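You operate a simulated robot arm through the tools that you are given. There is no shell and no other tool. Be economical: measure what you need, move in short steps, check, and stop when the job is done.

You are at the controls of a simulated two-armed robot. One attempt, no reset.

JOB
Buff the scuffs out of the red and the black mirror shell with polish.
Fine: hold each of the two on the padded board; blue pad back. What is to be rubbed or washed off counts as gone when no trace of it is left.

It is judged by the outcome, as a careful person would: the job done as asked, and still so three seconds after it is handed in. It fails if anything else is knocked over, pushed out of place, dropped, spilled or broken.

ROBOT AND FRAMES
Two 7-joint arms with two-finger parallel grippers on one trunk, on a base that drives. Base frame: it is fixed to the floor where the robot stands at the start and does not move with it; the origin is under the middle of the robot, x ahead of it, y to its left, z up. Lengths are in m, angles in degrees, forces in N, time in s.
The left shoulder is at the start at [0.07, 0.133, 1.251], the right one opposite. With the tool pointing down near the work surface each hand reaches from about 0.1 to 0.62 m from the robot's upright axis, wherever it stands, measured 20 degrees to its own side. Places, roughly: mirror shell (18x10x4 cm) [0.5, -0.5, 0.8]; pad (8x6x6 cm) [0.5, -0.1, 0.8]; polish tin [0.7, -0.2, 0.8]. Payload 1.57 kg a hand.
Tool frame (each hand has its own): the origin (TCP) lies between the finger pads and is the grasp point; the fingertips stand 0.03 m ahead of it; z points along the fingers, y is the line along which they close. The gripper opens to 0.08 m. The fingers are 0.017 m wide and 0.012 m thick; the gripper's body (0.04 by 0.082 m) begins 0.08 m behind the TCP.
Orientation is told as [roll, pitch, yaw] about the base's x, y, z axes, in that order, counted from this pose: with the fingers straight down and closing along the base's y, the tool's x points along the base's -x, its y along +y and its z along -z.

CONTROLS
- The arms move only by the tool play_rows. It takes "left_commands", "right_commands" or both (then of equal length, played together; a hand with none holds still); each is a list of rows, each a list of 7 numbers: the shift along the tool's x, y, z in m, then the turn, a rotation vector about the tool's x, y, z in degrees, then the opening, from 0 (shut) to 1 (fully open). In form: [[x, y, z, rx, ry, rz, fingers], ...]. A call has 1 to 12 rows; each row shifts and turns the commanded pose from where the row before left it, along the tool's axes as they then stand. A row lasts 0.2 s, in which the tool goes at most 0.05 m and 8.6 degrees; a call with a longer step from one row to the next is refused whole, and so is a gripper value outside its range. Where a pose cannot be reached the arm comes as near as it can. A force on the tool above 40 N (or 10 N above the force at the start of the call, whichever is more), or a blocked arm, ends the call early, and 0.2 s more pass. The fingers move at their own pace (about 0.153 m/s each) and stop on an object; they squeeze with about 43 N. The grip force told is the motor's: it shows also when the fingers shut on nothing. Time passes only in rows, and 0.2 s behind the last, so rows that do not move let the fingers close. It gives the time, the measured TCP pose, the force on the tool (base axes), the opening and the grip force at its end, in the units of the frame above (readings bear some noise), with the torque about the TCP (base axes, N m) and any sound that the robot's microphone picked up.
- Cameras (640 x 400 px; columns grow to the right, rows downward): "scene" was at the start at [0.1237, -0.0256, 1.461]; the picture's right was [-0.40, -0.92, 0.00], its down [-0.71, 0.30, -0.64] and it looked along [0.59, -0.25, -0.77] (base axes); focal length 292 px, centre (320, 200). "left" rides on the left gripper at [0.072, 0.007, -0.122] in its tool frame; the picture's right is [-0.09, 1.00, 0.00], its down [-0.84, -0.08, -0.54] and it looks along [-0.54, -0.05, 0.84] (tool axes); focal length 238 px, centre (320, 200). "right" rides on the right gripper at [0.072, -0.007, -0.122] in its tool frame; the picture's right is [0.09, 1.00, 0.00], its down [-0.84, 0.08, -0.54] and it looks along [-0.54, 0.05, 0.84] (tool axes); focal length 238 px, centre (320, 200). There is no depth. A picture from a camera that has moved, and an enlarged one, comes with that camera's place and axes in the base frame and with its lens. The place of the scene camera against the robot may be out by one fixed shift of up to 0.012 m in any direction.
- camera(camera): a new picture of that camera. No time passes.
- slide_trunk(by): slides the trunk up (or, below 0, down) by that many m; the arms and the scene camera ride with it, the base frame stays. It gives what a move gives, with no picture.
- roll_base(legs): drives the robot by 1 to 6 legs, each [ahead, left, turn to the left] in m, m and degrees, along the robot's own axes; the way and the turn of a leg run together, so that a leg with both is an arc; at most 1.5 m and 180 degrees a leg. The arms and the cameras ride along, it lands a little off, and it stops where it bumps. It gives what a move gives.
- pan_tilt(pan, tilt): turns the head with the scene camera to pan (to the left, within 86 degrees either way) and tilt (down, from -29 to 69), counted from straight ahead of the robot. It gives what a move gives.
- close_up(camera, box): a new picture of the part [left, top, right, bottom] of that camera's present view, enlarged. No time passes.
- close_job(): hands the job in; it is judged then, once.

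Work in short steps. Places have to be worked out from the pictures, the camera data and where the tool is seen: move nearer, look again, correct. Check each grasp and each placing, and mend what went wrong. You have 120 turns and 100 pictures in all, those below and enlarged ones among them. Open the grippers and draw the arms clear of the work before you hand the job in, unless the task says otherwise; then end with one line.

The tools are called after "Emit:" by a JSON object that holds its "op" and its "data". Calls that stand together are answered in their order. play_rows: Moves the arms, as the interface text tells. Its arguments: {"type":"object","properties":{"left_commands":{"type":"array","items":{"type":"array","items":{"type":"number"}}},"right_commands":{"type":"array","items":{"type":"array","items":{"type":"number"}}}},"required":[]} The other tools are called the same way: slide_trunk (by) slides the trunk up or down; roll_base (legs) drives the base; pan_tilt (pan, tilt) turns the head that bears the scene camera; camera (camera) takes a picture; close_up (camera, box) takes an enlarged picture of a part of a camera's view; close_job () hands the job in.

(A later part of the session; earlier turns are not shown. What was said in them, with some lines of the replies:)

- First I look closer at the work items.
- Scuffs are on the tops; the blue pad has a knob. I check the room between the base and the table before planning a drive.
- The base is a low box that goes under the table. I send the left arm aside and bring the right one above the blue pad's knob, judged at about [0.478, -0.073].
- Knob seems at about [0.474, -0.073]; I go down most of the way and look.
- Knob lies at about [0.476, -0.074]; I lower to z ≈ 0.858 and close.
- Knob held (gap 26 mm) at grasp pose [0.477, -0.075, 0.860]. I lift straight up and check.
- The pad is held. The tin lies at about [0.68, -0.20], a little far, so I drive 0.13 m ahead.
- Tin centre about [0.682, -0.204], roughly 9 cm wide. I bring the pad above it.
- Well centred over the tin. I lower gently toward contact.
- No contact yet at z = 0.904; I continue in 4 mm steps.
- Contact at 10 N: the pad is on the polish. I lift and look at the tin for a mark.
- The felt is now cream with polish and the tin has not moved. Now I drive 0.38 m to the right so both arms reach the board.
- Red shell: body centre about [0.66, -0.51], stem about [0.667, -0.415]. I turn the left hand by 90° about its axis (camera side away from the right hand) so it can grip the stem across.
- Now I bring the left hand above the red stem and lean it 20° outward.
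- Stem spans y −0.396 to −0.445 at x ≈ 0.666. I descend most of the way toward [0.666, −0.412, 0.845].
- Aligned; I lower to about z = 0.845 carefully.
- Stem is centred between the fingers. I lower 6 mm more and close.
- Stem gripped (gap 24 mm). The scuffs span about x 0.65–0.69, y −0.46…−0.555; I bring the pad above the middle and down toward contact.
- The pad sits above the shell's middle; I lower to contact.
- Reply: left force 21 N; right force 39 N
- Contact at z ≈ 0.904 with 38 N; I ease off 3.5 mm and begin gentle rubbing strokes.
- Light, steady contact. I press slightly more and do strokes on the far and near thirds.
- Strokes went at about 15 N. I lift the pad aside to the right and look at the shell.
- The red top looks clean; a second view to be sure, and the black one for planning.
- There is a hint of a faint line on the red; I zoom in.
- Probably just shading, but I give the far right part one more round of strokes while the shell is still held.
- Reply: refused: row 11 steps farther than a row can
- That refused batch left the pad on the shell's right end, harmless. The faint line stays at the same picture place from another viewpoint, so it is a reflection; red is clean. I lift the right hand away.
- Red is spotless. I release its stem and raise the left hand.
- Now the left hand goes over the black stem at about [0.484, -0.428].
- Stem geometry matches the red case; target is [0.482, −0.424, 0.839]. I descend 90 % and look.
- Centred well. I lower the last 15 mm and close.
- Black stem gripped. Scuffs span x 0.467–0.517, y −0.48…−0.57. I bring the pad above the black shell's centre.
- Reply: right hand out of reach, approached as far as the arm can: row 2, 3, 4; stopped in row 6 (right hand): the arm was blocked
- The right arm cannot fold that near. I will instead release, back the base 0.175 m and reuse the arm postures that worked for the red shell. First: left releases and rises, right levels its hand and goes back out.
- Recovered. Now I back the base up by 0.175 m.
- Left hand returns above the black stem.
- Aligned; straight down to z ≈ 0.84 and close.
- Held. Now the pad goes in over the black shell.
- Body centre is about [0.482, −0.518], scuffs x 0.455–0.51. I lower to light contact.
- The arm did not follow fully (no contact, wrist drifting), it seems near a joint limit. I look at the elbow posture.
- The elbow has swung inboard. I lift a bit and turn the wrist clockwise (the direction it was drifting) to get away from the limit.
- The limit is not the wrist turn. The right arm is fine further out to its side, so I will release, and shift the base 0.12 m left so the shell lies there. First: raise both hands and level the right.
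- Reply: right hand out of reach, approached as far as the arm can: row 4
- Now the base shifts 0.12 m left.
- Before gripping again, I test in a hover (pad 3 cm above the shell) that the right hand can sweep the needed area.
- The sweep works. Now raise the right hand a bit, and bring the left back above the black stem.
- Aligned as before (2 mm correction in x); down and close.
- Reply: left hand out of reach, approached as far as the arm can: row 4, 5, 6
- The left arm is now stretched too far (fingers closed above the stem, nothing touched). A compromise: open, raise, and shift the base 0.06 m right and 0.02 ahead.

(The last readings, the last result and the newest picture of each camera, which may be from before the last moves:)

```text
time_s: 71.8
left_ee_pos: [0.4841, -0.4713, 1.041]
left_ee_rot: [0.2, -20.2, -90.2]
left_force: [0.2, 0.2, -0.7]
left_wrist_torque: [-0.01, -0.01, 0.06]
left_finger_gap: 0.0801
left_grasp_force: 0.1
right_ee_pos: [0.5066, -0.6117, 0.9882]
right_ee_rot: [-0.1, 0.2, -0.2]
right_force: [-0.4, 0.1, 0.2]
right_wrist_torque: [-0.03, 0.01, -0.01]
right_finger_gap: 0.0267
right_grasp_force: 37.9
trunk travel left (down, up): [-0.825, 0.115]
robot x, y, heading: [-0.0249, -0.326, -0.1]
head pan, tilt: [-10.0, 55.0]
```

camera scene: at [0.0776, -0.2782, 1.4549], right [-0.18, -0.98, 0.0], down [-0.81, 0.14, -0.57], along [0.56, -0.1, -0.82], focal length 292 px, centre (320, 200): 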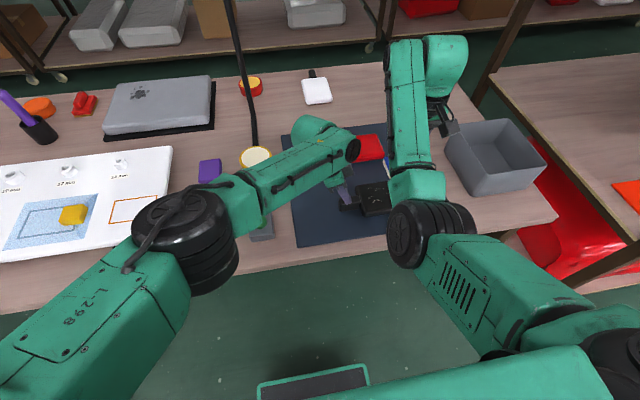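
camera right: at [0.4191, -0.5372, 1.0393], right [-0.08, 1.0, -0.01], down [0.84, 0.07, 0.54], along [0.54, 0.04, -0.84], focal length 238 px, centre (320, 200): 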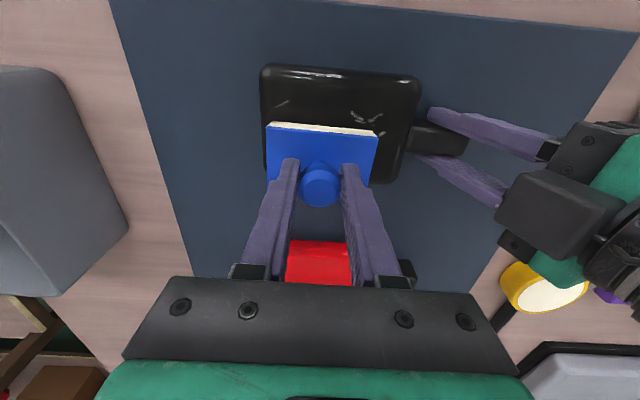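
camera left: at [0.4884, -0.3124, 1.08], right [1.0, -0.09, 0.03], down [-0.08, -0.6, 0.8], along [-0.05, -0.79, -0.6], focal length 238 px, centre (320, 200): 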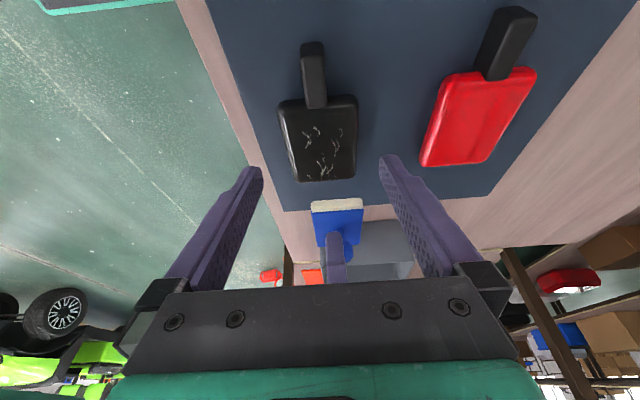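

Now left goes above the stem while the right does the hover sweep test.

Emit:
{"op": "play_rows", "data": {"left_commands": [[0.032, -0.001, 0.0156, 0, 0, 0, 1], [0.032, -0.001, 0.0156, 0, 0, 0, 1], [0, 0, 0, 0, 0, 0, 1], [0, 0, 0, 0, 0, 0, 1], [0, 0, 0, 0, 0, 0, 1], [0, 0, 0, 0, 0, 0, 1], [0, 0, 0, 0, 0, 0, 1], [0, 0, 0, 0, 0, 0, 1], [0, 0, 0, 0, 0, 0, 1], [0, 0, 0, 0, 0, 0, 1]], "right_commands": [[0, 0, 0, 0, 0, 0, 0], [0, 0, 0, 0, 0, 0, 0], [0, 0.025, 0.01, 0, 0, 0, 0], [0, 0.025, 0.02, 0, 0, 0, 0], [0, 0.025, 0.02, 0, 0, 0, 0], [0.02, 0.012, 0.013, 0, 0, 0, 0], [0.02, 0.025, 0, 0, 0, 0, 0], [0, -0.045, 0, 0, 0, 0, 0], [-0.035, 0, 0, 0, 0, 0, 0], [0, 0.045, 0, 0, 0, 0, 0]]}}

Emit:
{"op": "camera", "data": {"camera": "left"}}

Emit:
{"op": "camera", "data": {"camera": "scene"}}

```text
time_s: 74.0
left_ee_pos: [0.4844, -0.4197, 0.9887]
left_ee_rot: [0.0, -19.9, -89.9]
left_force: [-6.4, 21.6, -1.9]
left_wrist_torque: [-2.65, -0.87, -0.37]
left_finger_gap: 0.0798
left_grasp_force: 0.0
right_ee_pos: [0.5032, -0.5042, 0.9266]
right_ee_rot: [-0.1, 0.2, -0.4]
right_force: [0.1, -1.0, -1.4]
right_wrist_torque: [-0.04, 0.0, -0.02]
right_finger_gap: 0.0262
right_grasp_force: 37.6
trunk travel left (down, up): [-0.825, 0.115]
robot x, y, heading: [-0.0247, -0.33, -0.0]
head pan, tilt: [-10.0, 55.0]
```

```text
40 pictures are left
camera left: at [0.4897, -0.3106, 1.0787], right [1.0, -0.08, 0.03], down [-0.08, -0.6, 0.79], along [-0.05, -0.79, -0.61], focal length 238 px, centre (320, 200)
```

left: 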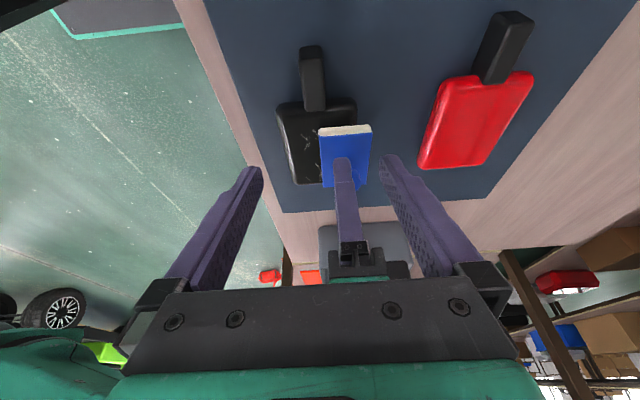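

```text
39 pictures are left
camera scene: at [0.0963, -0.334, 1.4551], right [-0.18, -0.98, 0.0], down [-0.81, 0.14, -0.57], along [0.57, -0.1, -0.82], focal length 292 px, centre (320, 200)
```

scene: 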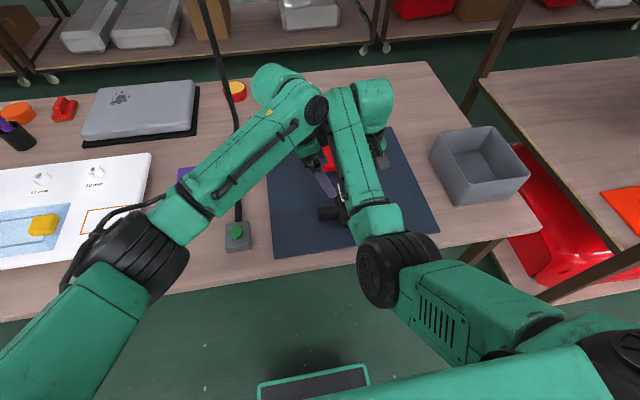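

The sweep works but the two wrists touched lightly. I move the right hand out, then lean the left hand further (35°) for clearance.

Emit:
{"op": "play_rows", "data": {"right_commands": [[0, -0.03, 0, 0, 0, 0, 0], [0, -0.03, -0.02, 0, 0, 0, 0], [0.015, -0.03, -0.03, 0, 0, 0, 0], [0, 0, 0, 0, 0, 0, 0], [0, 0, 0, 0, 0, 0, 0], [0, 0, 0, 0, 0, 0, 0]], "left_commands": [[0, 0, 0, 0, 0, 0, 1], [0, 0, 0, 0, 0, 0, 1], [0, 0, 0, 0, -7.5, 0, 1], [0, 0, 0, 0, -7.5, 0, 1], [0, 0, 0, 0, 0, 0, 1], [0, 0, 0, 0, 0, 0, 1]]}}

Emit:
{"op": "camera", "data": {"camera": "left"}}

```text
time_s: 75.4
left_ee_pos: [0.483, -0.4251, 0.9886]
left_ee_rot: [0.1, -35.0, -90.2]
left_force: [0.6, -0.2, -0.2]
left_wrist_torque: [0.02, 0.0, 0.02]
left_finger_gap: 0.0799
left_grasp_force: 0.1
right_ee_pos: [0.4888, -0.5963, 0.9734]
right_ee_rot: [0.2, 0.3, -0.2]
right_force: [0.0, 0.0, -1.3]
right_wrist_torque: [-0.01, 0.0, 0.0]
right_finger_gap: 0.0266
right_grasp_force: 37.4
trunk travel left (down, up): [-0.825, 0.115]
robot x, y, heading: [-0.0259, -0.3298, -0.3]
head pan, tilt: [-10.0, 55.0]
```

```text
38 pictures are left
camera left: at [0.4894, -0.2967, 1.0473], right [1.0, -0.08, 0.05], down [-0.08, -0.37, 0.92], along [-0.05, -0.92, -0.38], focal length 238 px, centre (320, 200)
```

left: 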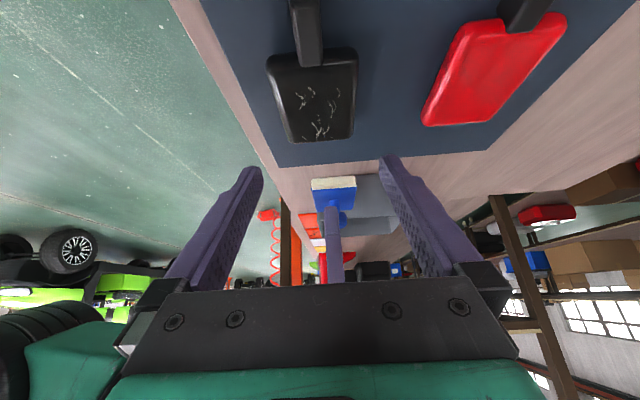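

I descend along the vertical toward the stem with this lean.

Emit:
{"op": "play_rows", "data": {"left_commands": [[0.0191, -0.001, 0.0231, 0, 0, 0, 1], [0.0191, 0, 0.0231, 0, 0, 0, 1], [0.0191, 0, 0.0231, 0, 0, 0, 1], [0.0191, 0, 0.0231, 0, 0, 0, 1], [0, 0, 0, 0, 0, 0, 1]]}}

Emit:
{"op": "camera", "data": {"camera": "left"}}

Emit:
{"op": "close_up", "data": {"camera": "scene", "box": [260, 150, 420, 260]}}

```text
time_s: 76.6
left_ee_pos: [0.4824, -0.4143, 0.8673]
left_ee_rot: [0.0, -35.0, -90.1]
left_force: [0.1, -0.2, 0.9]
left_wrist_torque: [0.0, -0.03, -0.01]
left_finger_gap: 0.08
left_grasp_force: 0.0
right_ee_pos: [0.4883, -0.5954, 0.9728]
right_ee_rot: [0.1, 0.3, -0.2]
right_force: [0.4, -0.9, -0.2]
right_wrist_torque: [0.0, 0.02, -0.01]
right_finger_gap: 0.0261
right_grasp_force: 37.5
trunk travel left (down, up): [-0.825, 0.115]
robot x, y, heading: [-0.0278, -0.3287, -0.2]
head pan, tilt: [-10.0, 55.0]
```

```text
37 pictures are left
camera left: at [0.488, -0.287, 0.9255], right [1.0, -0.08, 0.05], down [-0.08, -0.37, 0.92], along [-0.05, -0.92, -0.38], focal length 238 px, centre (320, 200)
```

left: 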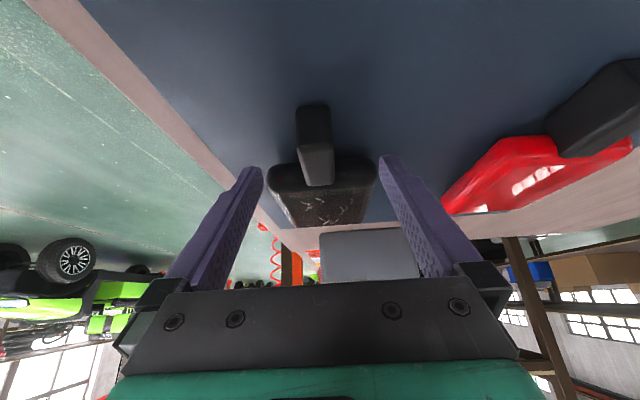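

```text
3.64 times, centred on (340, 205) of scene
camera zoom: at [0.0974, -0.3383, 1.4549], right [-0.18, -0.98, 0.0], down [-0.81, 0.14, -0.57], along [0.56, -0.1, -0.82], focal length 1062 px, centre (247, 182)
```

zoom: 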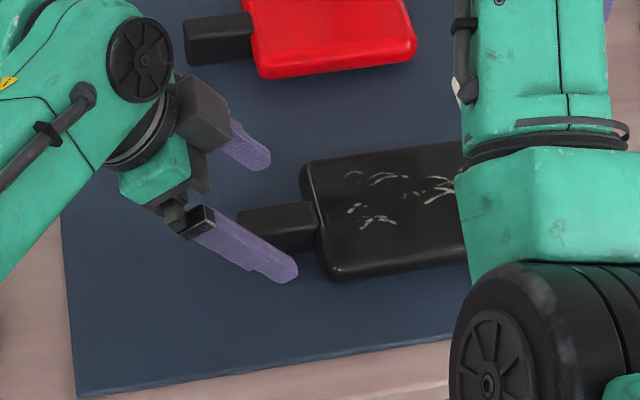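

Good. Last 28 mm down, then close.

Emit:
{"op": "play_rows", "data": {"left_commands": [[0.008, -0.002, 0.0115, 0, 0, 0, 1], [0.008, 0, 0.0115, 0, 0, 0, 1], [0, 0, 0, 0, 0, 0, 1], [0, 0, 0, 0, 0, 0, 0.5], [0, 0, 0, 0, 0, 0, 0.3], [0, 0, 0, 0, 0, 0, 0], [0, 0, 0, 0, 0, 0, 0], [0, 0, 0, 0, 0, 0, 0]]}}

Emit:
{"op": "close_up", "data": {"camera": "scene", "box": [260, 150, 420, 260]}}

```text
time_s: 78.4
left_ee_pos: [0.4812, -0.4163, 0.8399]
left_ee_rot: [0.1, -34.9, -90.2]
left_force: [-0.8, 0.9, -0.2]
left_wrist_torque: [-0.02, 0.02, 0.03]
left_finger_gap: 0.0234
left_grasp_force: 35.2
right_ee_pos: [0.4879, -0.5967, 0.9725]
right_ee_rot: [0.1, 0.3, -0.2]
right_force: [0.8, -0.1, -0.8]
right_wrist_torque: [0.0, 0.0, 0.0]
right_finger_gap: 0.0266
right_grasp_force: 37.5
trunk travel left (down, up): [-0.825, 0.115]
robot x, y, heading: [-0.0277, -0.33, -0.1]
head pan, tilt: [-10.0, 55.0]
```

```text
3.64 times, centred on (340, 205) of scene
camera zoom: at [0.0976, -0.3385, 1.4549], right [-0.18, -0.98, 0.0], down [-0.81, 0.14, -0.57], along [0.56, -0.1, -0.82], focal length 1062 px, centre (247, 182)
```

zoom: 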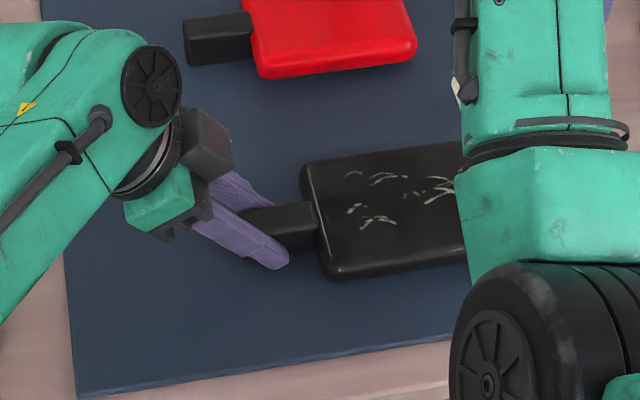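

Held. The pad comes in over the shell to z ≈ 0.913.

Emit:
{"op": "play_rows", "data": {"right_commands": [[0.002, 0.017, 0.01, 0, 0, 0, 0], [0.002, 0.017, 0.015, 0, 0, 0, 0], [0, 0.017, 0.015, 0, 0, 0, 0], [0, 0.017, 0.012, 0, 0, 0, 0], [0, 0, 0.007, 0, 0, 0, 0], [0, 0, 0, 0, 0, 0, 0]]}}

Emit:
{"op": "camera", "data": {"camera": "right"}}

```text
time_s: 79.8
left_ee_pos: [0.4813, -0.4154, 0.8409]
left_ee_rot: [0.1, -35.0, -90.1]
left_force: [0.2, -0.1, 0.6]
left_wrist_torque: [0.04, 0.0, 0.02]
left_finger_gap: 0.0234
left_grasp_force: 35.4
right_ee_pos: [0.4825, -0.5256, 0.9154]
right_ee_rot: [0.0, 0.3, -0.2]
right_force: [-0.1, -0.1, -0.5]
right_wrist_torque: [-0.04, 0.0, 0.02]
right_finger_gap: 0.0266
right_grasp_force: 37.3
trunk travel left (down, up): [-0.825, 0.115]
robot x, y, heading: [-0.0252, -0.3315, -0.0]
head pan, tilt: [-10.0, 55.0]
```

```text
34 pictures are left
camera right: at [0.4118, -0.5315, 1.0356], right [-0.09, 1.0, 0.0], down [0.84, 0.07, 0.54], along [0.54, 0.05, -0.84], focal length 238 px, centre (320, 200)
```

right: 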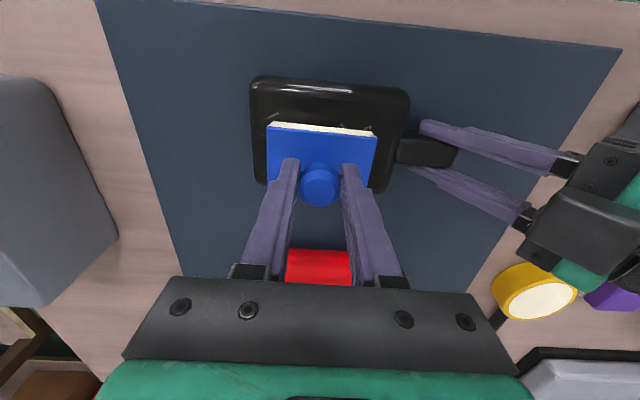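

The pad is over the centre with good clearance and exact tracking. Down to light contact.

Emit:
{"op": "play_rows", "data": {"right_commands": [[0, 0, 0.005, 0, 0, 0, 0], [0, 0, 0.004, 0, 0, 0, 0], [0, 0, 0.002, 0, 0, 0, 0], [0, 0, 0, 0, 0, 0, 0]]}}

```text
time_s: 80.8
left_ee_pos: [0.4792, -0.4154, 0.8411]
left_ee_rot: [0.2, -34.9, -90.1]
left_force: [6.4, -5.0, -10.5]
left_wrist_torque: [0.54, 0.04, 0.61]
left_finger_gap: 0.0237
left_grasp_force: 35.7
right_ee_pos: [0.483, -0.5247, 0.9061]
right_ee_rot: [0.1, 0.0, -0.3]
right_force: [-3.8, 1.4, 25.0]
right_wrist_torque: [0.34, 0.11, 0.13]
right_finger_gap: 0.0266
right_grasp_force: 37.5
trunk travel left (down, up): [-0.825, 0.115]
robot x, y, heading: [-0.0266, -0.3299, -0.3]
head pan, tilt: [-10.0, 55.0]
```

25 N; I ease 1.5 mm and rub: middle, far, then near thirds.

Emit:
{"op": "play_rows", "data": {"right_commands": [[0, 0.018, -0.0015, 0, 0, 0, 0], [0, -0.022, 0, 0, 0, 0, 0], [0, -0.022, 0, 0, 0, 0, 0], [0, 0.022, 0, 0, 0, 0, 0], [0, 0.022, 0, 0, 0, 0, 0], [-0.02, 0, 0, 0, 0, 0, 0], [0, -0.022, 0, 0, 0, 0, 0], [0, -0.022, 0, 0, 0, 0, 0], [0, 0.022, 0, 0, 0, 0, 0], [0, 0.022, 0, 0, 0, 0, 0], [0.02, 0, 0, 0, 0, 0, 0], [0, -0.022, 0, 0, 0, 0, 0]]}}

```text
time_s: 83.4
left_ee_pos: [0.4787, -0.4147, 0.8405]
left_ee_rot: [0.2, -35.1, -90.1]
left_force: [2.2, -13.1, -11.6]
left_wrist_torque: [0.86, 0.11, 0.27]
left_finger_gap: 0.0237
left_grasp_force: 35.6
right_ee_pos: [0.4834, -0.5273, 0.9058]
right_ee_rot: [0.1, 0.0, 0.0]
right_force: [0.9, 13.8, 30.6]
right_wrist_torque: [0.92, -0.34, 0.13]
right_finger_gap: 0.0263
right_grasp_force: 37.5
trunk travel left (down, up): [-0.825, 0.115]
robot x, y, heading: [-0.0241, -0.3334, -0.2]
head pan, tilt: [-10.0, 55.0]
```

Force is 30 N; I ease another 2 mm and do the near third plus cross strokes.

Emit:
{"op": "play_rows", "data": {"right_commands": [[0.018, 0, -0.002, 0, 0, 0, 0], [0, 0.02, 0, 0, 0, 0, 0], [0, -0.022, 0, 0, 0, 0, 0], [0, -0.022, 0, 0, 0, 0, 0], [0, 0.022, 0, 0, 0, 0, 0], [0, 0.022, 0, 0, 0, 0, 0], [-0.02, -0.011, 0, 0, 0, 0, 0], [-0.02, 0, 0, 0, 0, 0, 0], [0.02, -0.011, 0, 0, 0, 0, 0], [0.02, 0, 0, 0, 0, 0, 0], [-0.02, -0.011, 0, 0, 0, 0, 0], [-0.02, 0, 0, 0, 0, 0, 0]]}}

Emit:
{"op": "play_rows", "data": {"right_commands": [[0.02, -0.013, 0, 0, 0, 0, 0], [0.02, 0, 0, 0, 0, 0, 0], [-0.02, -0.003, 0, 0, 0, 0, 0], [-0.02, 0, 0, 0, 0, 0, 0], [0.02, 0, -0.012, 0, 0, 0, 0], [0, 0, -0.03, 0, 0, 0, 0], [0, -0.02, -0.03, 0, 0, 0, 0], [0, -0.03, 0, 0, 0, 0, 0], [0, -0.01, 0, 0, 0, 0, 0]]}}

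Emit:
{"op": "close_up", "data": {"camera": "right", "box": [260, 40, 520, 200]}}

Emit:
{"op": "close_up", "data": {"camera": "scene", "box": [300, 150, 420, 240]}}

```text
time_s: 86.0
left_ee_pos: [0.48, -0.4147, 0.8401]
left_ee_rot: [0.2, -35.0, -90.2]
left_force: [-0.4, 0.9, 5.9]
left_wrist_torque: [-0.81, 0.0, -0.09]
left_finger_gap: 0.0234
left_grasp_force: 35.5
right_ee_pos: [0.5058, -0.5406, 0.9083]
right_ee_rot: [0.2, 0.2, -0.2]
right_force: [0.2, -0.1, -1.1]
right_wrist_torque: [-0.01, 0.0, 0.02]
right_finger_gap: 0.0268
right_grasp_force: 36.7
trunk travel left (down, up): [-0.825, 0.115]
robot x, y, heading: [-0.0262, -0.3323, -0.1]
head pan, tilt: [-10.0, 55.0]
```

```text
time_s: 88.0
left_ee_pos: [0.4798, -0.4157, 0.8397]
left_ee_rot: [0.1, -35.1, -90.1]
left_force: [-0.7, -1.5, 3.9]
left_wrist_torque: [-0.55, 0.06, -0.05]
left_finger_gap: 0.0235
left_grasp_force: 35.8
right_ee_pos: [0.4845, -0.6196, 0.9801]
right_ee_rot: [0.1, 0.3, -0.1]
right_force: [0.7, 0.0, 0.6]
right_wrist_torque: [0.01, 0.03, -0.02]
right_finger_gap: 0.0265
right_grasp_force: 37.4
trunk travel left (down, up): [-0.825, 0.115]
robot x, y, heading: [-0.0239, -0.3346, -0.2]
head pan, tilt: [-10.0, 55.0]
```

```text
2.46 times, centred on (390, 120) of right
camera zoom: at [0.4135, -0.6244, 1.1014], right [-0.09, 1.0, 0.0], down [0.84, 0.07, 0.54], along [0.54, 0.05, -0.84], focal length 587 px, centre (148, 397)
```

zoom: 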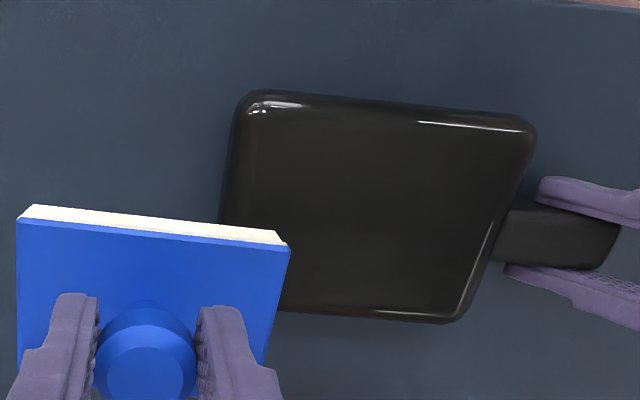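

```text
4.44 times, centred on (360, 195) of scene
camera zoom: at [0.0969, -0.338, 1.455], right [-0.18, -0.98, 0.0], down [-0.81, 0.14, -0.57], along [0.56, -0.1, -0.82], focal length 1298 px, centre (142, 222)
```

zoom: 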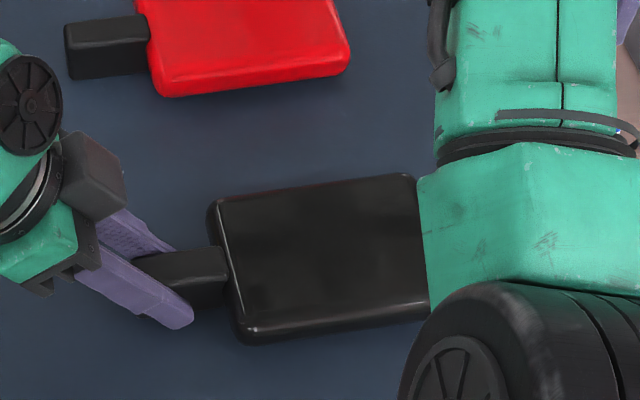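

Black looks clean. The last strokes were barely touching, so I zoom in for residual traces.

Emit:
{"op": "close_up", "data": {"camera": "right", "box": [345, 70, 485, 175]}}

Emit:
{"op": "close_up", "data": {"camera": "left", "box": [250, 150, 390, 240]}}

```text
3.81 times, centred on (415, 122) of right
camera zoom: at [0.4135, -0.6244, 1.1014], right [-0.09, 1.0, 0.0], down [0.84, 0.07, 0.54], along [0.54, 0.05, -0.84], focal length 908 px, centre (-42, 495)
```

zoom: 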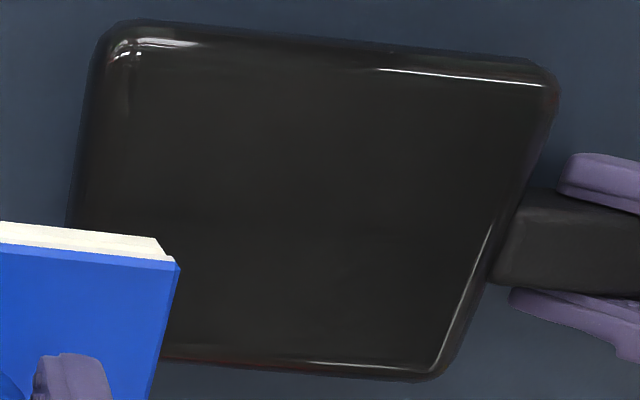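

```text
4.44 times, centred on (320, 195) of left
camera zoom: at [0.4861, -0.2875, 0.8984], right [1.0, -0.08, 0.05], down [-0.08, -0.37, 0.92], along [-0.05, -0.92, -0.38], focal length 1059 px, centre (320, 222)
```

zoom: 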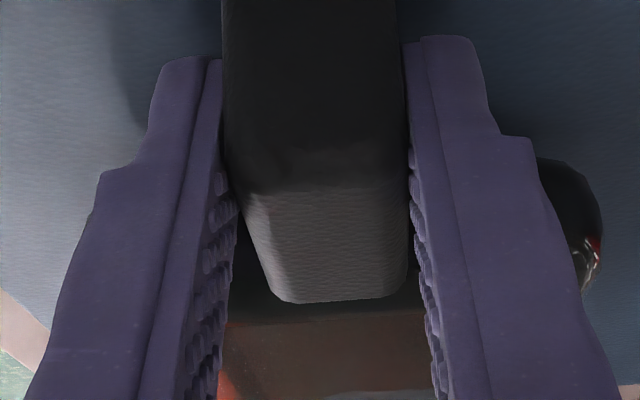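

Only the far right corner is hidden; I draw the pad further out to see all of it.

Emit:
{"op": "play_rows", "data": {"right_commands": [[-0.02, -0.02, -0.02, 0, 0, 0, 0], [-0.02, -0.02, -0.03, 0, 0, 0, 0], [-0.02, -0.02, 0, 0, 0, 0, 0], [0, 0, 0, 0, 0, 0, 0]]}}

Emit:
{"op": "close_up", "data": {"camera": "right", "box": [330, 20, 510, 140]}}

```text
time_s: 89.0
left_ee_pos: [0.4802, -0.416, 0.8399]
left_ee_rot: [0.1, -35.0, -90.1]
left_force: [-0.8, -0.5, 3.3]
left_wrist_torque: [-0.36, 0.05, 0.04]
left_finger_gap: 0.0236
left_grasp_force: 36.3
right_ee_pos: [0.5452, -0.6776, 1.0278]
right_ee_rot: [0.2, 0.3, -0.1]
right_force: [0.6, -0.1, 0.0]
right_wrist_torque: [0.0, 0.02, 0.01]
right_finger_gap: 0.0266
right_grasp_force: 37.7
trunk travel left (down, up): [-0.825, 0.115]
robot x, y, heading: [-0.0291, -0.3286, -0.2]
head pan, tilt: [-10.0, 55.0]
```

```text
3.33 times, centred on (420, 80) of right
camera zoom: at [0.474, -0.6835, 1.149], right [-0.09, 1.0, 0.0], down [0.84, 0.07, 0.54], along [0.54, 0.05, -0.84], focal length 794 px, centre (-13, 600)
```

zoom: 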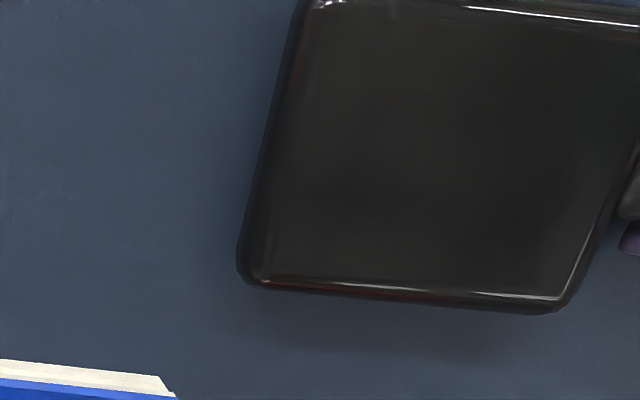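

The black shell is spotless. The left hand releases, rises and moves to its own side.

Emit:
{"op": "play_rows", "data": {"left_commands": [[0, 0, 0, 0, 0, 0, 0.5], [0, 0, 0, 0, 0, 0, 1], [0, 0, 0, 0, 0, 0, 1], [-0.012, 0, -0.017, 0, 0, 0, 1], [-0.023, 0, -0.033, 0, 0, 0, 1], [-0.023, 0, -0.033, 0, 0, 0, 1], [-0.023, 0, -0.033, 0, 0, 0, 1], [0.033, 0, -0.023, 0, 0, 0, 1], [0.033, 0, -0.023, 0, 0, 0, 1], [0.033, 0, -0.023, 0, 0, 0, 1], [0.033, 0, -0.023, 0, 0, 0, 1], [0.033, 0, -0.023, 0, 0, 0, 1]]}}

Emit:
{"op": "camera", "data": {"camera": "scene"}}

```text
time_s: 91.6
left_ee_pos: [0.4789, -0.211, 0.9814]
left_ee_rot: [0.1, -35.0, -90.2]
left_force: [-0.8, -0.3, -0.6]
left_wrist_torque: [-0.02, 0.02, 0.02]
left_finger_gap: 0.0801
left_grasp_force: 0.1
right_ee_pos: [0.5451, -0.6776, 1.0271]
right_ee_rot: [0.2, 0.3, -0.2]
right_force: [1.3, 0.0, -1.6]
right_wrist_torque: [0.0, 0.0, 0.0]
right_finger_gap: 0.0264
right_grasp_force: 37.5
trunk travel left (down, up): [-0.825, 0.115]
robot x, y, heading: [-0.029, -0.3289, -0.1]
head pan, tilt: [-10.0, 55.0]
```

```text
28 pictures are left
camera scene: at [0.0973, -0.3365, 1.455], right [-0.18, -0.98, 0.0], down [-0.81, 0.14, -0.57], along [0.56, -0.1, -0.82], focal length 292 px, centre (320, 200)
```

scene: 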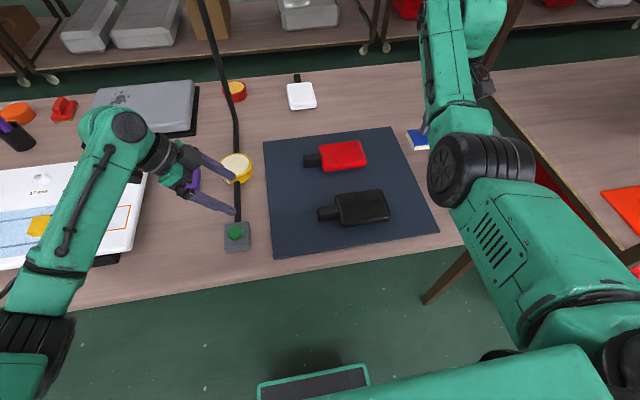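

Both shells lie clean on the board. I raise and un-lean the left hand, then drive 0.46 m left to return the pad.

Emit:
{"op": "play_rows", "data": {"left_commands": [[-0.023, 0, -0.033, 0, 0, 0, 1], [-0.023, 0, -0.033, 0, 0, 0, 1], [-0.023, 0, -0.033, 0, 0, 0, 1], [0, 0, 0, 0, 8, 0, 1], [0, 0, 0, 0, 8, 0, 1], [0, 0, 0, 0, 8, 0, 1], [0, 0, 0, 0, 8, 0, 1]]}}

Emit:
{"op": "roll_base", "data": {"legs": [[0, 0.46, 0]]}}

Emit:
{"op": "camera", "data": {"camera": "right"}}

Emit:
{"op": "camera", "data": {"camera": "scene"}}

```text
time_s: 93.2
left_ee_pos: [0.481, -0.2141, 1.102]
left_ee_rot: [0.1, -2.8, -90.1]
left_force: [-0.3, 0.6, -0.2]
left_wrist_torque: [0.0, 0.0, 0.03]
left_finger_gap: 0.08
left_grasp_force: 0.0
right_ee_pos: [0.5457, -0.6782, 1.0264]
right_ee_rot: [0.2, 0.2, -0.2]
right_force: [0.9, -0.7, -0.5]
right_wrist_torque: [0.01, 0.01, 0.03]
right_finger_gap: 0.0264
right_grasp_force: 37.3
trunk travel left (down, up): [-0.825, 0.115]
robot x, y, heading: [-0.0274, -0.3277, -0.0]
head pan, tilt: [-10.0, 55.0]
```

```text
time_s: 95.9
left_ee_pos: [0.4764, 0.2413, 1.1025]
left_ee_rot: [0.1, -3.0, -89.4]
left_force: [-0.2, 0.1, 0.7]
left_wrist_torque: [0.03, 0.02, 0.03]
left_finger_gap: 0.0801
left_grasp_force: 0.0
right_ee_pos: [0.548, -0.2207, 1.0276]
right_ee_rot: [0.2, 0.3, 0.6]
right_force: [0.8, -1.1, -1.2]
right_wrist_torque: [0.01, 0.01, -0.02]
right_finger_gap: 0.0264
right_grasp_force: 37.6
trunk travel left (down, up): [-0.825, 0.115]
robot x, y, heading: [-0.0279, 0.1205, 0.8]
head pan, tilt: [-10.0, 55.0]
```

```text
27 pictures are left
camera right: at [0.4771, -0.2277, 1.1481], right [-0.1, 0.99, 0.0], down [0.84, 0.08, 0.54], along [0.53, 0.06, -0.84], focal length 238 px, centre (320, 200)
```

right: 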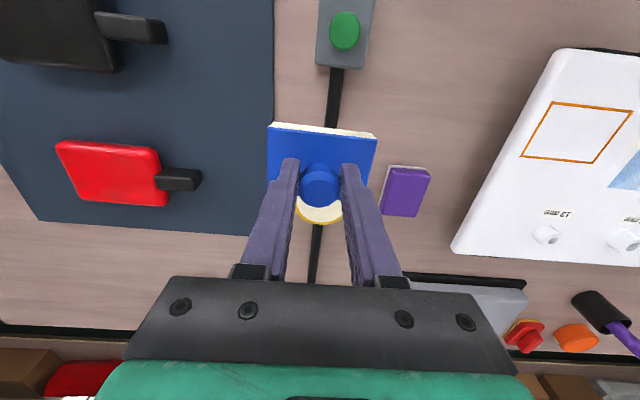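

```text
26 pictures are left
camera scene: at [0.0956, 0.1116, 1.4549], right [-0.16, -0.99, 0.0], down [-0.81, 0.13, -0.57], along [0.57, -0.09, -0.82], focal length 292 px, centre (320, 200)
```

scene: 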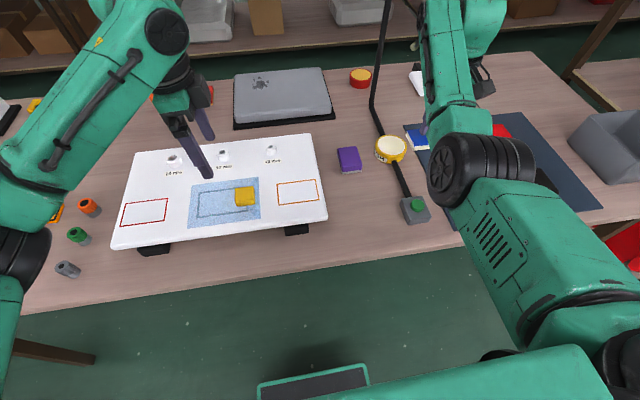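

Now the pad goes above its old spot [0.476, −0.074].

Emit:
{"op": "play_rows", "data": {"right_commands": [[0, 0.024, 0, 0, 0, 0.6, 0], [0, 0.025, 0, 0, 0, 0, 0], [0.012, 0.025, 0, 0, 0, 0, 0], [0.02, 0.025, 0, 0, 0, 0, 0], [0.02, 0.025, 0.01, 0, 0, 0, 0], [0.02, 0.023, 0.02, 0, 0, 0, 0], [0, 0, 0.03, 0, 0, 0, 0], [0, 0, 0.03, 0, 0, 0, 0], [0, 0, 0.02, 0, 0, 0, 0], [0, 0, 0, 0, 0, 0, 0]]}}

Emit:
{"op": "camera", "data": {"camera": "right"}}

```text
time_s: 98.1
left_ee_pos: [0.4768, 0.2434, 1.1027]
left_ee_rot: [0.2, -2.9, -89.3]
left_force: [0.2, 0.1, 0.2]
left_wrist_torque: [-0.02, 0.02, 0.01]
left_finger_gap: 0.08
left_grasp_force: 0.0
right_ee_pos: [0.4861, -0.0817, 0.9177]
right_ee_rot: [-0.4, -0.5, -0.8]
right_force: [-0.3, 0.2, -1.2]
right_wrist_torque: [0.0, 0.02, -0.01]
right_finger_gap: 0.0262
right_grasp_force: 37.8
right hand out of reach, approached as far as the arm can: row 6
trunk travel left (down, up): [-0.825, 0.115]
robot x, y, heading: [-0.0276, 0.1184, 0.6]
head pan, tilt: [-10.0, 55.0]
```

```text
25 pictures are left
camera right: at [0.4123, -0.0863, 1.0378], right [-0.08, 1.0, -0.01], down [0.83, 0.07, 0.55], along [0.55, 0.04, -0.84], focal length 238 px, centre (320, 200)
```

right: 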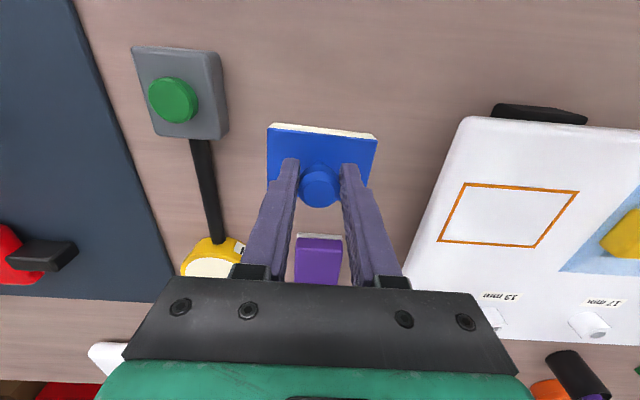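

Near the arm's fold limit again. I raise it a little, then shift the base 0.05 left and 0.03 back.

Emit:
{"op": "play_rows", "data": {"right_commands": [[0, -0.01, -0.03, 0, 0, 0, 0], [-0.005, -0.01, -0.04, 0, 0, 0, 0], [0, 0, -0.02, 0, 0, 0, 0]]}}

Emit:
{"op": "roll_base", "data": {"legs": [[-0.03, 0.05, 0]]}}

```text
time_s: 98.9
left_ee_pos: [0.476, 0.2431, 1.1023]
left_ee_rot: [0.2, -3.0, -89.3]
left_force: [-0.6, 0.5, -0.3]
left_wrist_torque: [-0.03, 0.02, 0.03]
left_finger_gap: 0.0802
left_grasp_force: 0.2
right_ee_pos: [0.4861, -0.0942, 1.0009]
right_ee_rot: [0.0, 0.4, 0.1]
right_force: [-1.0, -0.8, -0.3]
right_wrist_torque: [0.0, 0.01, 0.0]
right_finger_gap: 0.0267
right_grasp_force: 37.5
trunk travel left (down, up): [-0.825, 0.115]
robot x, y, heading: [-0.0304, 0.117, 0.7]
head pan, tilt: [-10.0, 55.0]
```

```text
time_s: 99.9
left_ee_pos: [0.4492, 0.2877, 1.1013]
left_ee_rot: [0.0, -2.7, -89.3]
left_force: [-0.2, -0.6, -0.8]
left_wrist_torque: [0.04, 0.0, -0.02]
left_finger_gap: 0.0799
left_grasp_force: 0.0
right_ee_pos: [0.4577, -0.0506, 0.9987]
right_ee_rot: [0.3, 0.5, -0.2]
right_force: [-0.8, -0.1, -0.5]
right_wrist_torque: [0.08, 0.11, -0.02]
right_finger_gap: 0.0264
right_grasp_force: 36.7
trunk travel left (down, up): [-0.825, 0.115]
robot x, y, heading: [-0.0621, 0.1683, 0.7]
head pan, tilt: [-10.0, 55.0]
```

Now move to [0.476, −0.074] and lower to z ≈ 0.90.

Emit:
{"op": "play_rows", "data": {"right_commands": [[-0.009, -0.012, 0, 0, 0, 0, 0], [-0.009, -0.012, 0.02, 0, 0, 0, 0], [0, 0, 0.03, 0, 0, 0, 0], [0, 0, 0.03, 0, 0, 0, 0], [0, 0, 0.018, 0, 0, 0, 0], [0, 0, 0, 0, 0, 0, 0]]}}

Emit:
{"op": "camera", "data": {"camera": "right"}}

```text
time_s: 101.3
left_ee_pos: [0.4451, 0.2921, 1.103]
left_ee_rot: [0.1, -3.1, -89.3]
left_force: [0.1, -0.1, -0.7]
left_wrist_torque: [-0.02, 0.0, 0.0]
left_finger_gap: 0.0802
left_grasp_force: 0.1
right_ee_pos: [0.4711, -0.0708, 0.9042]
right_ee_rot: [0.1, 0.3, -0.1]
right_force: [0.6, 0.8, -1.4]
right_wrist_torque: [-0.03, -0.01, -0.02]
right_finger_gap: 0.0267
right_grasp_force: 37.7
trunk travel left (down, up): [-0.825, 0.115]
robot x, y, heading: [-0.06, 0.172, 0.7]
head pan, tilt: [-10.0, 55.0]
```

```text
24 pictures are left
camera right: at [0.4009, -0.0763, 1.0255], right [-0.09, 1.0, 0.0], down [0.84, 0.08, 0.54], along [0.54, 0.05, -0.84], focal length 238 px, centre (320, 200)
```

right: 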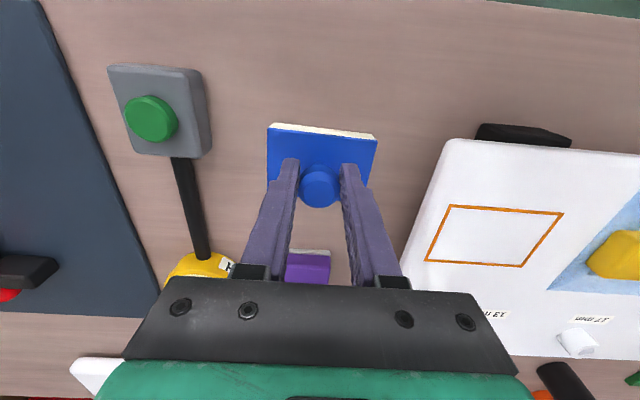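

Tracking is good; correct +5 mm x, −3 mm y and lower to the table.

Emit:
{"op": "play_rows", "data": {"right_commands": [[-0.005, -0.003, 0.015, 0, 0, 0, 0], [0, 0, 0.012, 0, 0, 0, 0], [0, 0, 0.008, 0, 0, 0, 0], [0, 0, 0.004, 0, 0, 0, 0], [0, 0, 0.003, 0, 0, 0, 0], [0, 0, 0, 0, 0, 0, 0]]}}

```text
time_s: 102.7
left_ee_pos: [0.4452, 0.2913, 1.1023]
left_ee_rot: [0.1, -3.0, -89.3]
left_force: [0.1, 0.2, -0.1]
left_wrist_torque: [0.0, 0.04, -0.01]
left_finger_gap: 0.0799
left_grasp_force: 0.0
right_ee_pos: [0.4762, -0.0735, 0.8624]
right_ee_rot: [0.0, 0.3, -0.1]
right_force: [0.3, 0.5, 5.6]
right_wrist_torque: [-0.11, -0.28, 0.05]
right_finger_gap: 0.026
right_grasp_force: 37.0
trunk travel left (down, up): [-0.825, 0.115]
robot x, y, heading: [-0.0571, 0.1652, 0.7]
head pan, tilt: [-10.0, 55.0]
```

Contact at 5.6 N at the original place. Open and rise straight up.

Emit:
{"op": "play_rows", "data": {"right_commands": [[0, 0, 0, 0, 0, 0, 0.4], [0, 0, 0, 0, 0, 0, 0.8], [0, 0, 0, 0, 0, 0, 1], [0, 0, -0.02, 0, 0, 0, 1], [0, 0, -0.04, 0, 0, 0, 1], [0, 0, -0.04, 0, 0, 0, 1], [0, 0, -0.04, 0, 0, 0, 1], [0, -0.03, -0.03, 0, 0, 0, 1], [0, -0.045, 0, 0, 0, 0, 1], [0, -0.045, 0, 0, 0, 0, 1]]}}

Emit:
{"op": "camera", "data": {"camera": "scene"}}

Emit:
{"op": "camera", "data": {"camera": "right"}}

```text
time_s: 104.9
left_ee_pos: [0.4459, 0.2894, 1.102]
left_ee_rot: [0.1, -2.9, -89.3]
left_force: [-0.2, -0.6, -0.3]
left_wrist_torque: [-0.03, -0.01, 0.02]
left_finger_gap: 0.0803
left_grasp_force: 0.0
right_ee_pos: [0.4786, -0.1968, 1.0324]
right_ee_rot: [0.3, 0.3, 0.0]
right_force: [0.1, -0.9, -1.0]
right_wrist_torque: [-0.01, 0.01, 0.0]
right_finger_gap: 0.08
right_grasp_force: 0.1
trunk travel left (down, up): [-0.825, 0.115]
robot x, y, heading: [-0.0584, 0.1684, 0.4]
head pan, tilt: [-10.0, 55.0]
```

```text
23 pictures are left
camera scene: at [0.0643, 0.1595, 1.4549], right [-0.16, -0.99, 0.0], down [-0.81, 0.13, -0.57], along [0.57, -0.09, -0.82], focal length 292 px, centre (320, 200)
```

scene: 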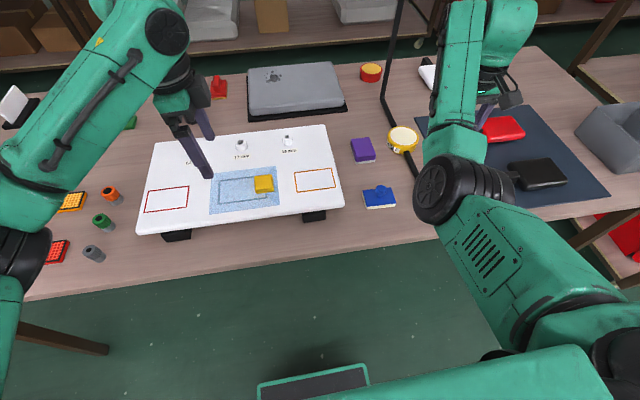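

```text
22 pictures are left
camera right: at [0.4074, -0.2032, 1.1519], right [-0.09, 1.0, 0.0], down [0.84, 0.08, 0.54], along [0.54, 0.05, -0.84], focal length 238 px, centre (320, 200)
```

right: 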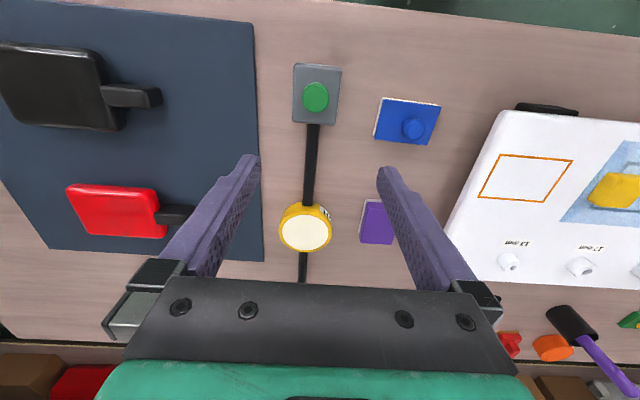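

The pad is back on its spot. I back the robot off 0.25 m to clear the work and take a final look.

Emit:
{"op": "roll_base", "data": {"legs": [[-0.25, 0, 0]]}}

Emit:
{"op": "pan_tilt", "data": {"pan": -25, "tilt": 40}}

Emit:
{"op": "camera", "data": {"camera": "scene"}}

Emit:
{"op": "close_up", "data": {"camera": "right", "box": [0, 150, 330, 320]}}

```text
time_s: 106.7
left_ee_pos: [0.1931, 0.29, 1.1009]
left_ee_rot: [0.0, -3.0, -89.4]
left_force: [0.0, 0.8, -0.3]
left_wrist_torque: [0.04, 0.0, 0.01]
left_finger_gap: 0.0797
left_grasp_force: 0.0
right_ee_pos: [0.2263, -0.198, 1.0303]
right_ee_rot: [0.1, 0.5, -0.1]
right_force: [-0.4, -0.3, 0.4]
right_wrist_torque: [-0.01, 0.01, 0.01]
right_finger_gap: 0.0801
right_grasp_force: 0.0
trunk travel left (down, up): [-0.825, 0.115]
robot x, y, heading: [-0.3123, 0.1677, 0.5]
head pan, tilt: [-10.0, 55.0]
```

```text
time_s: 107.5
left_ee_pos: [0.1898, 0.2876, 1.1025]
left_ee_rot: [0.0, -3.0, -89.3]
left_force: [0.1, -0.8, 0.5]
left_wrist_torque: [0.01, 0.01, 0.01]
left_finger_gap: 0.0798
left_grasp_force: 0.0
right_ee_pos: [0.2244, -0.197, 1.0312]
right_ee_rot: [0.1, 0.3, 0.1]
right_force: [-0.7, -0.1, -0.3]
right_wrist_torque: [0.01, 0.01, -0.04]
right_finger_gap: 0.0799
right_grasp_force: 0.1
trunk travel left (down, up): [-0.825, 0.115]
robot x, y, heading: [-0.3163, 0.1654, 0.4]
head pan, tilt: [-25.0, 40.0]
```

```text
21 pictures are left
camera scene: at [-0.1846, 0.1358, 1.4756], right [-0.41, -0.91, 0.0], down [-0.59, 0.26, -0.77], along [0.7, -0.32, -0.64], focal length 292 px, centre (320, 200)
```

scene: 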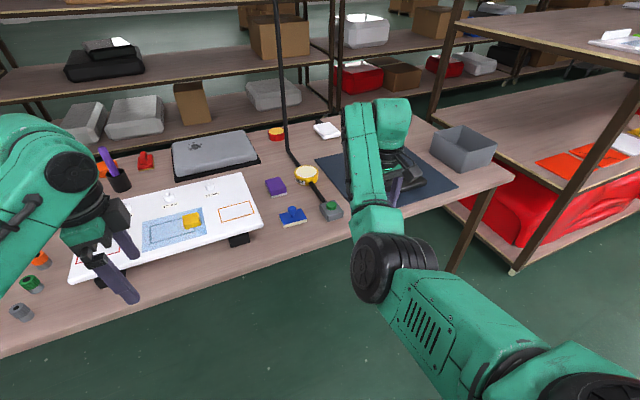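

```text
1.94 times, centred on (165, 235) of right
camera zoom: at [0.1523, -0.2038, 1.1527], right [-0.09, 1.0, 0.0], down [0.84, 0.08, 0.54], along [0.54, 0.05, -0.84], focal length 462 px, centre (621, 132)
```

zoom: 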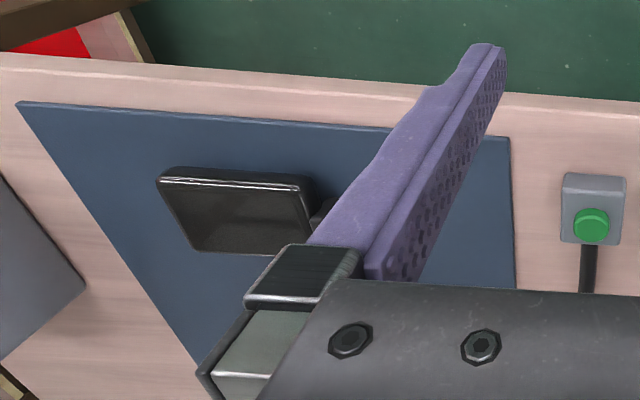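

Both shells are clean on the board, the blue pad is back in its place, nothing else has been disturbed, the grippers are open and the arms are clear. I hand in the job.

Emit:
{"op": "close_job", "data": {}}

```text
The job is handed in.
```

I buffed the scuffs out of the red and black mirror shells with polish, holding each on the padded board, and close-ups show no trace left. The blue pad is back in its place.
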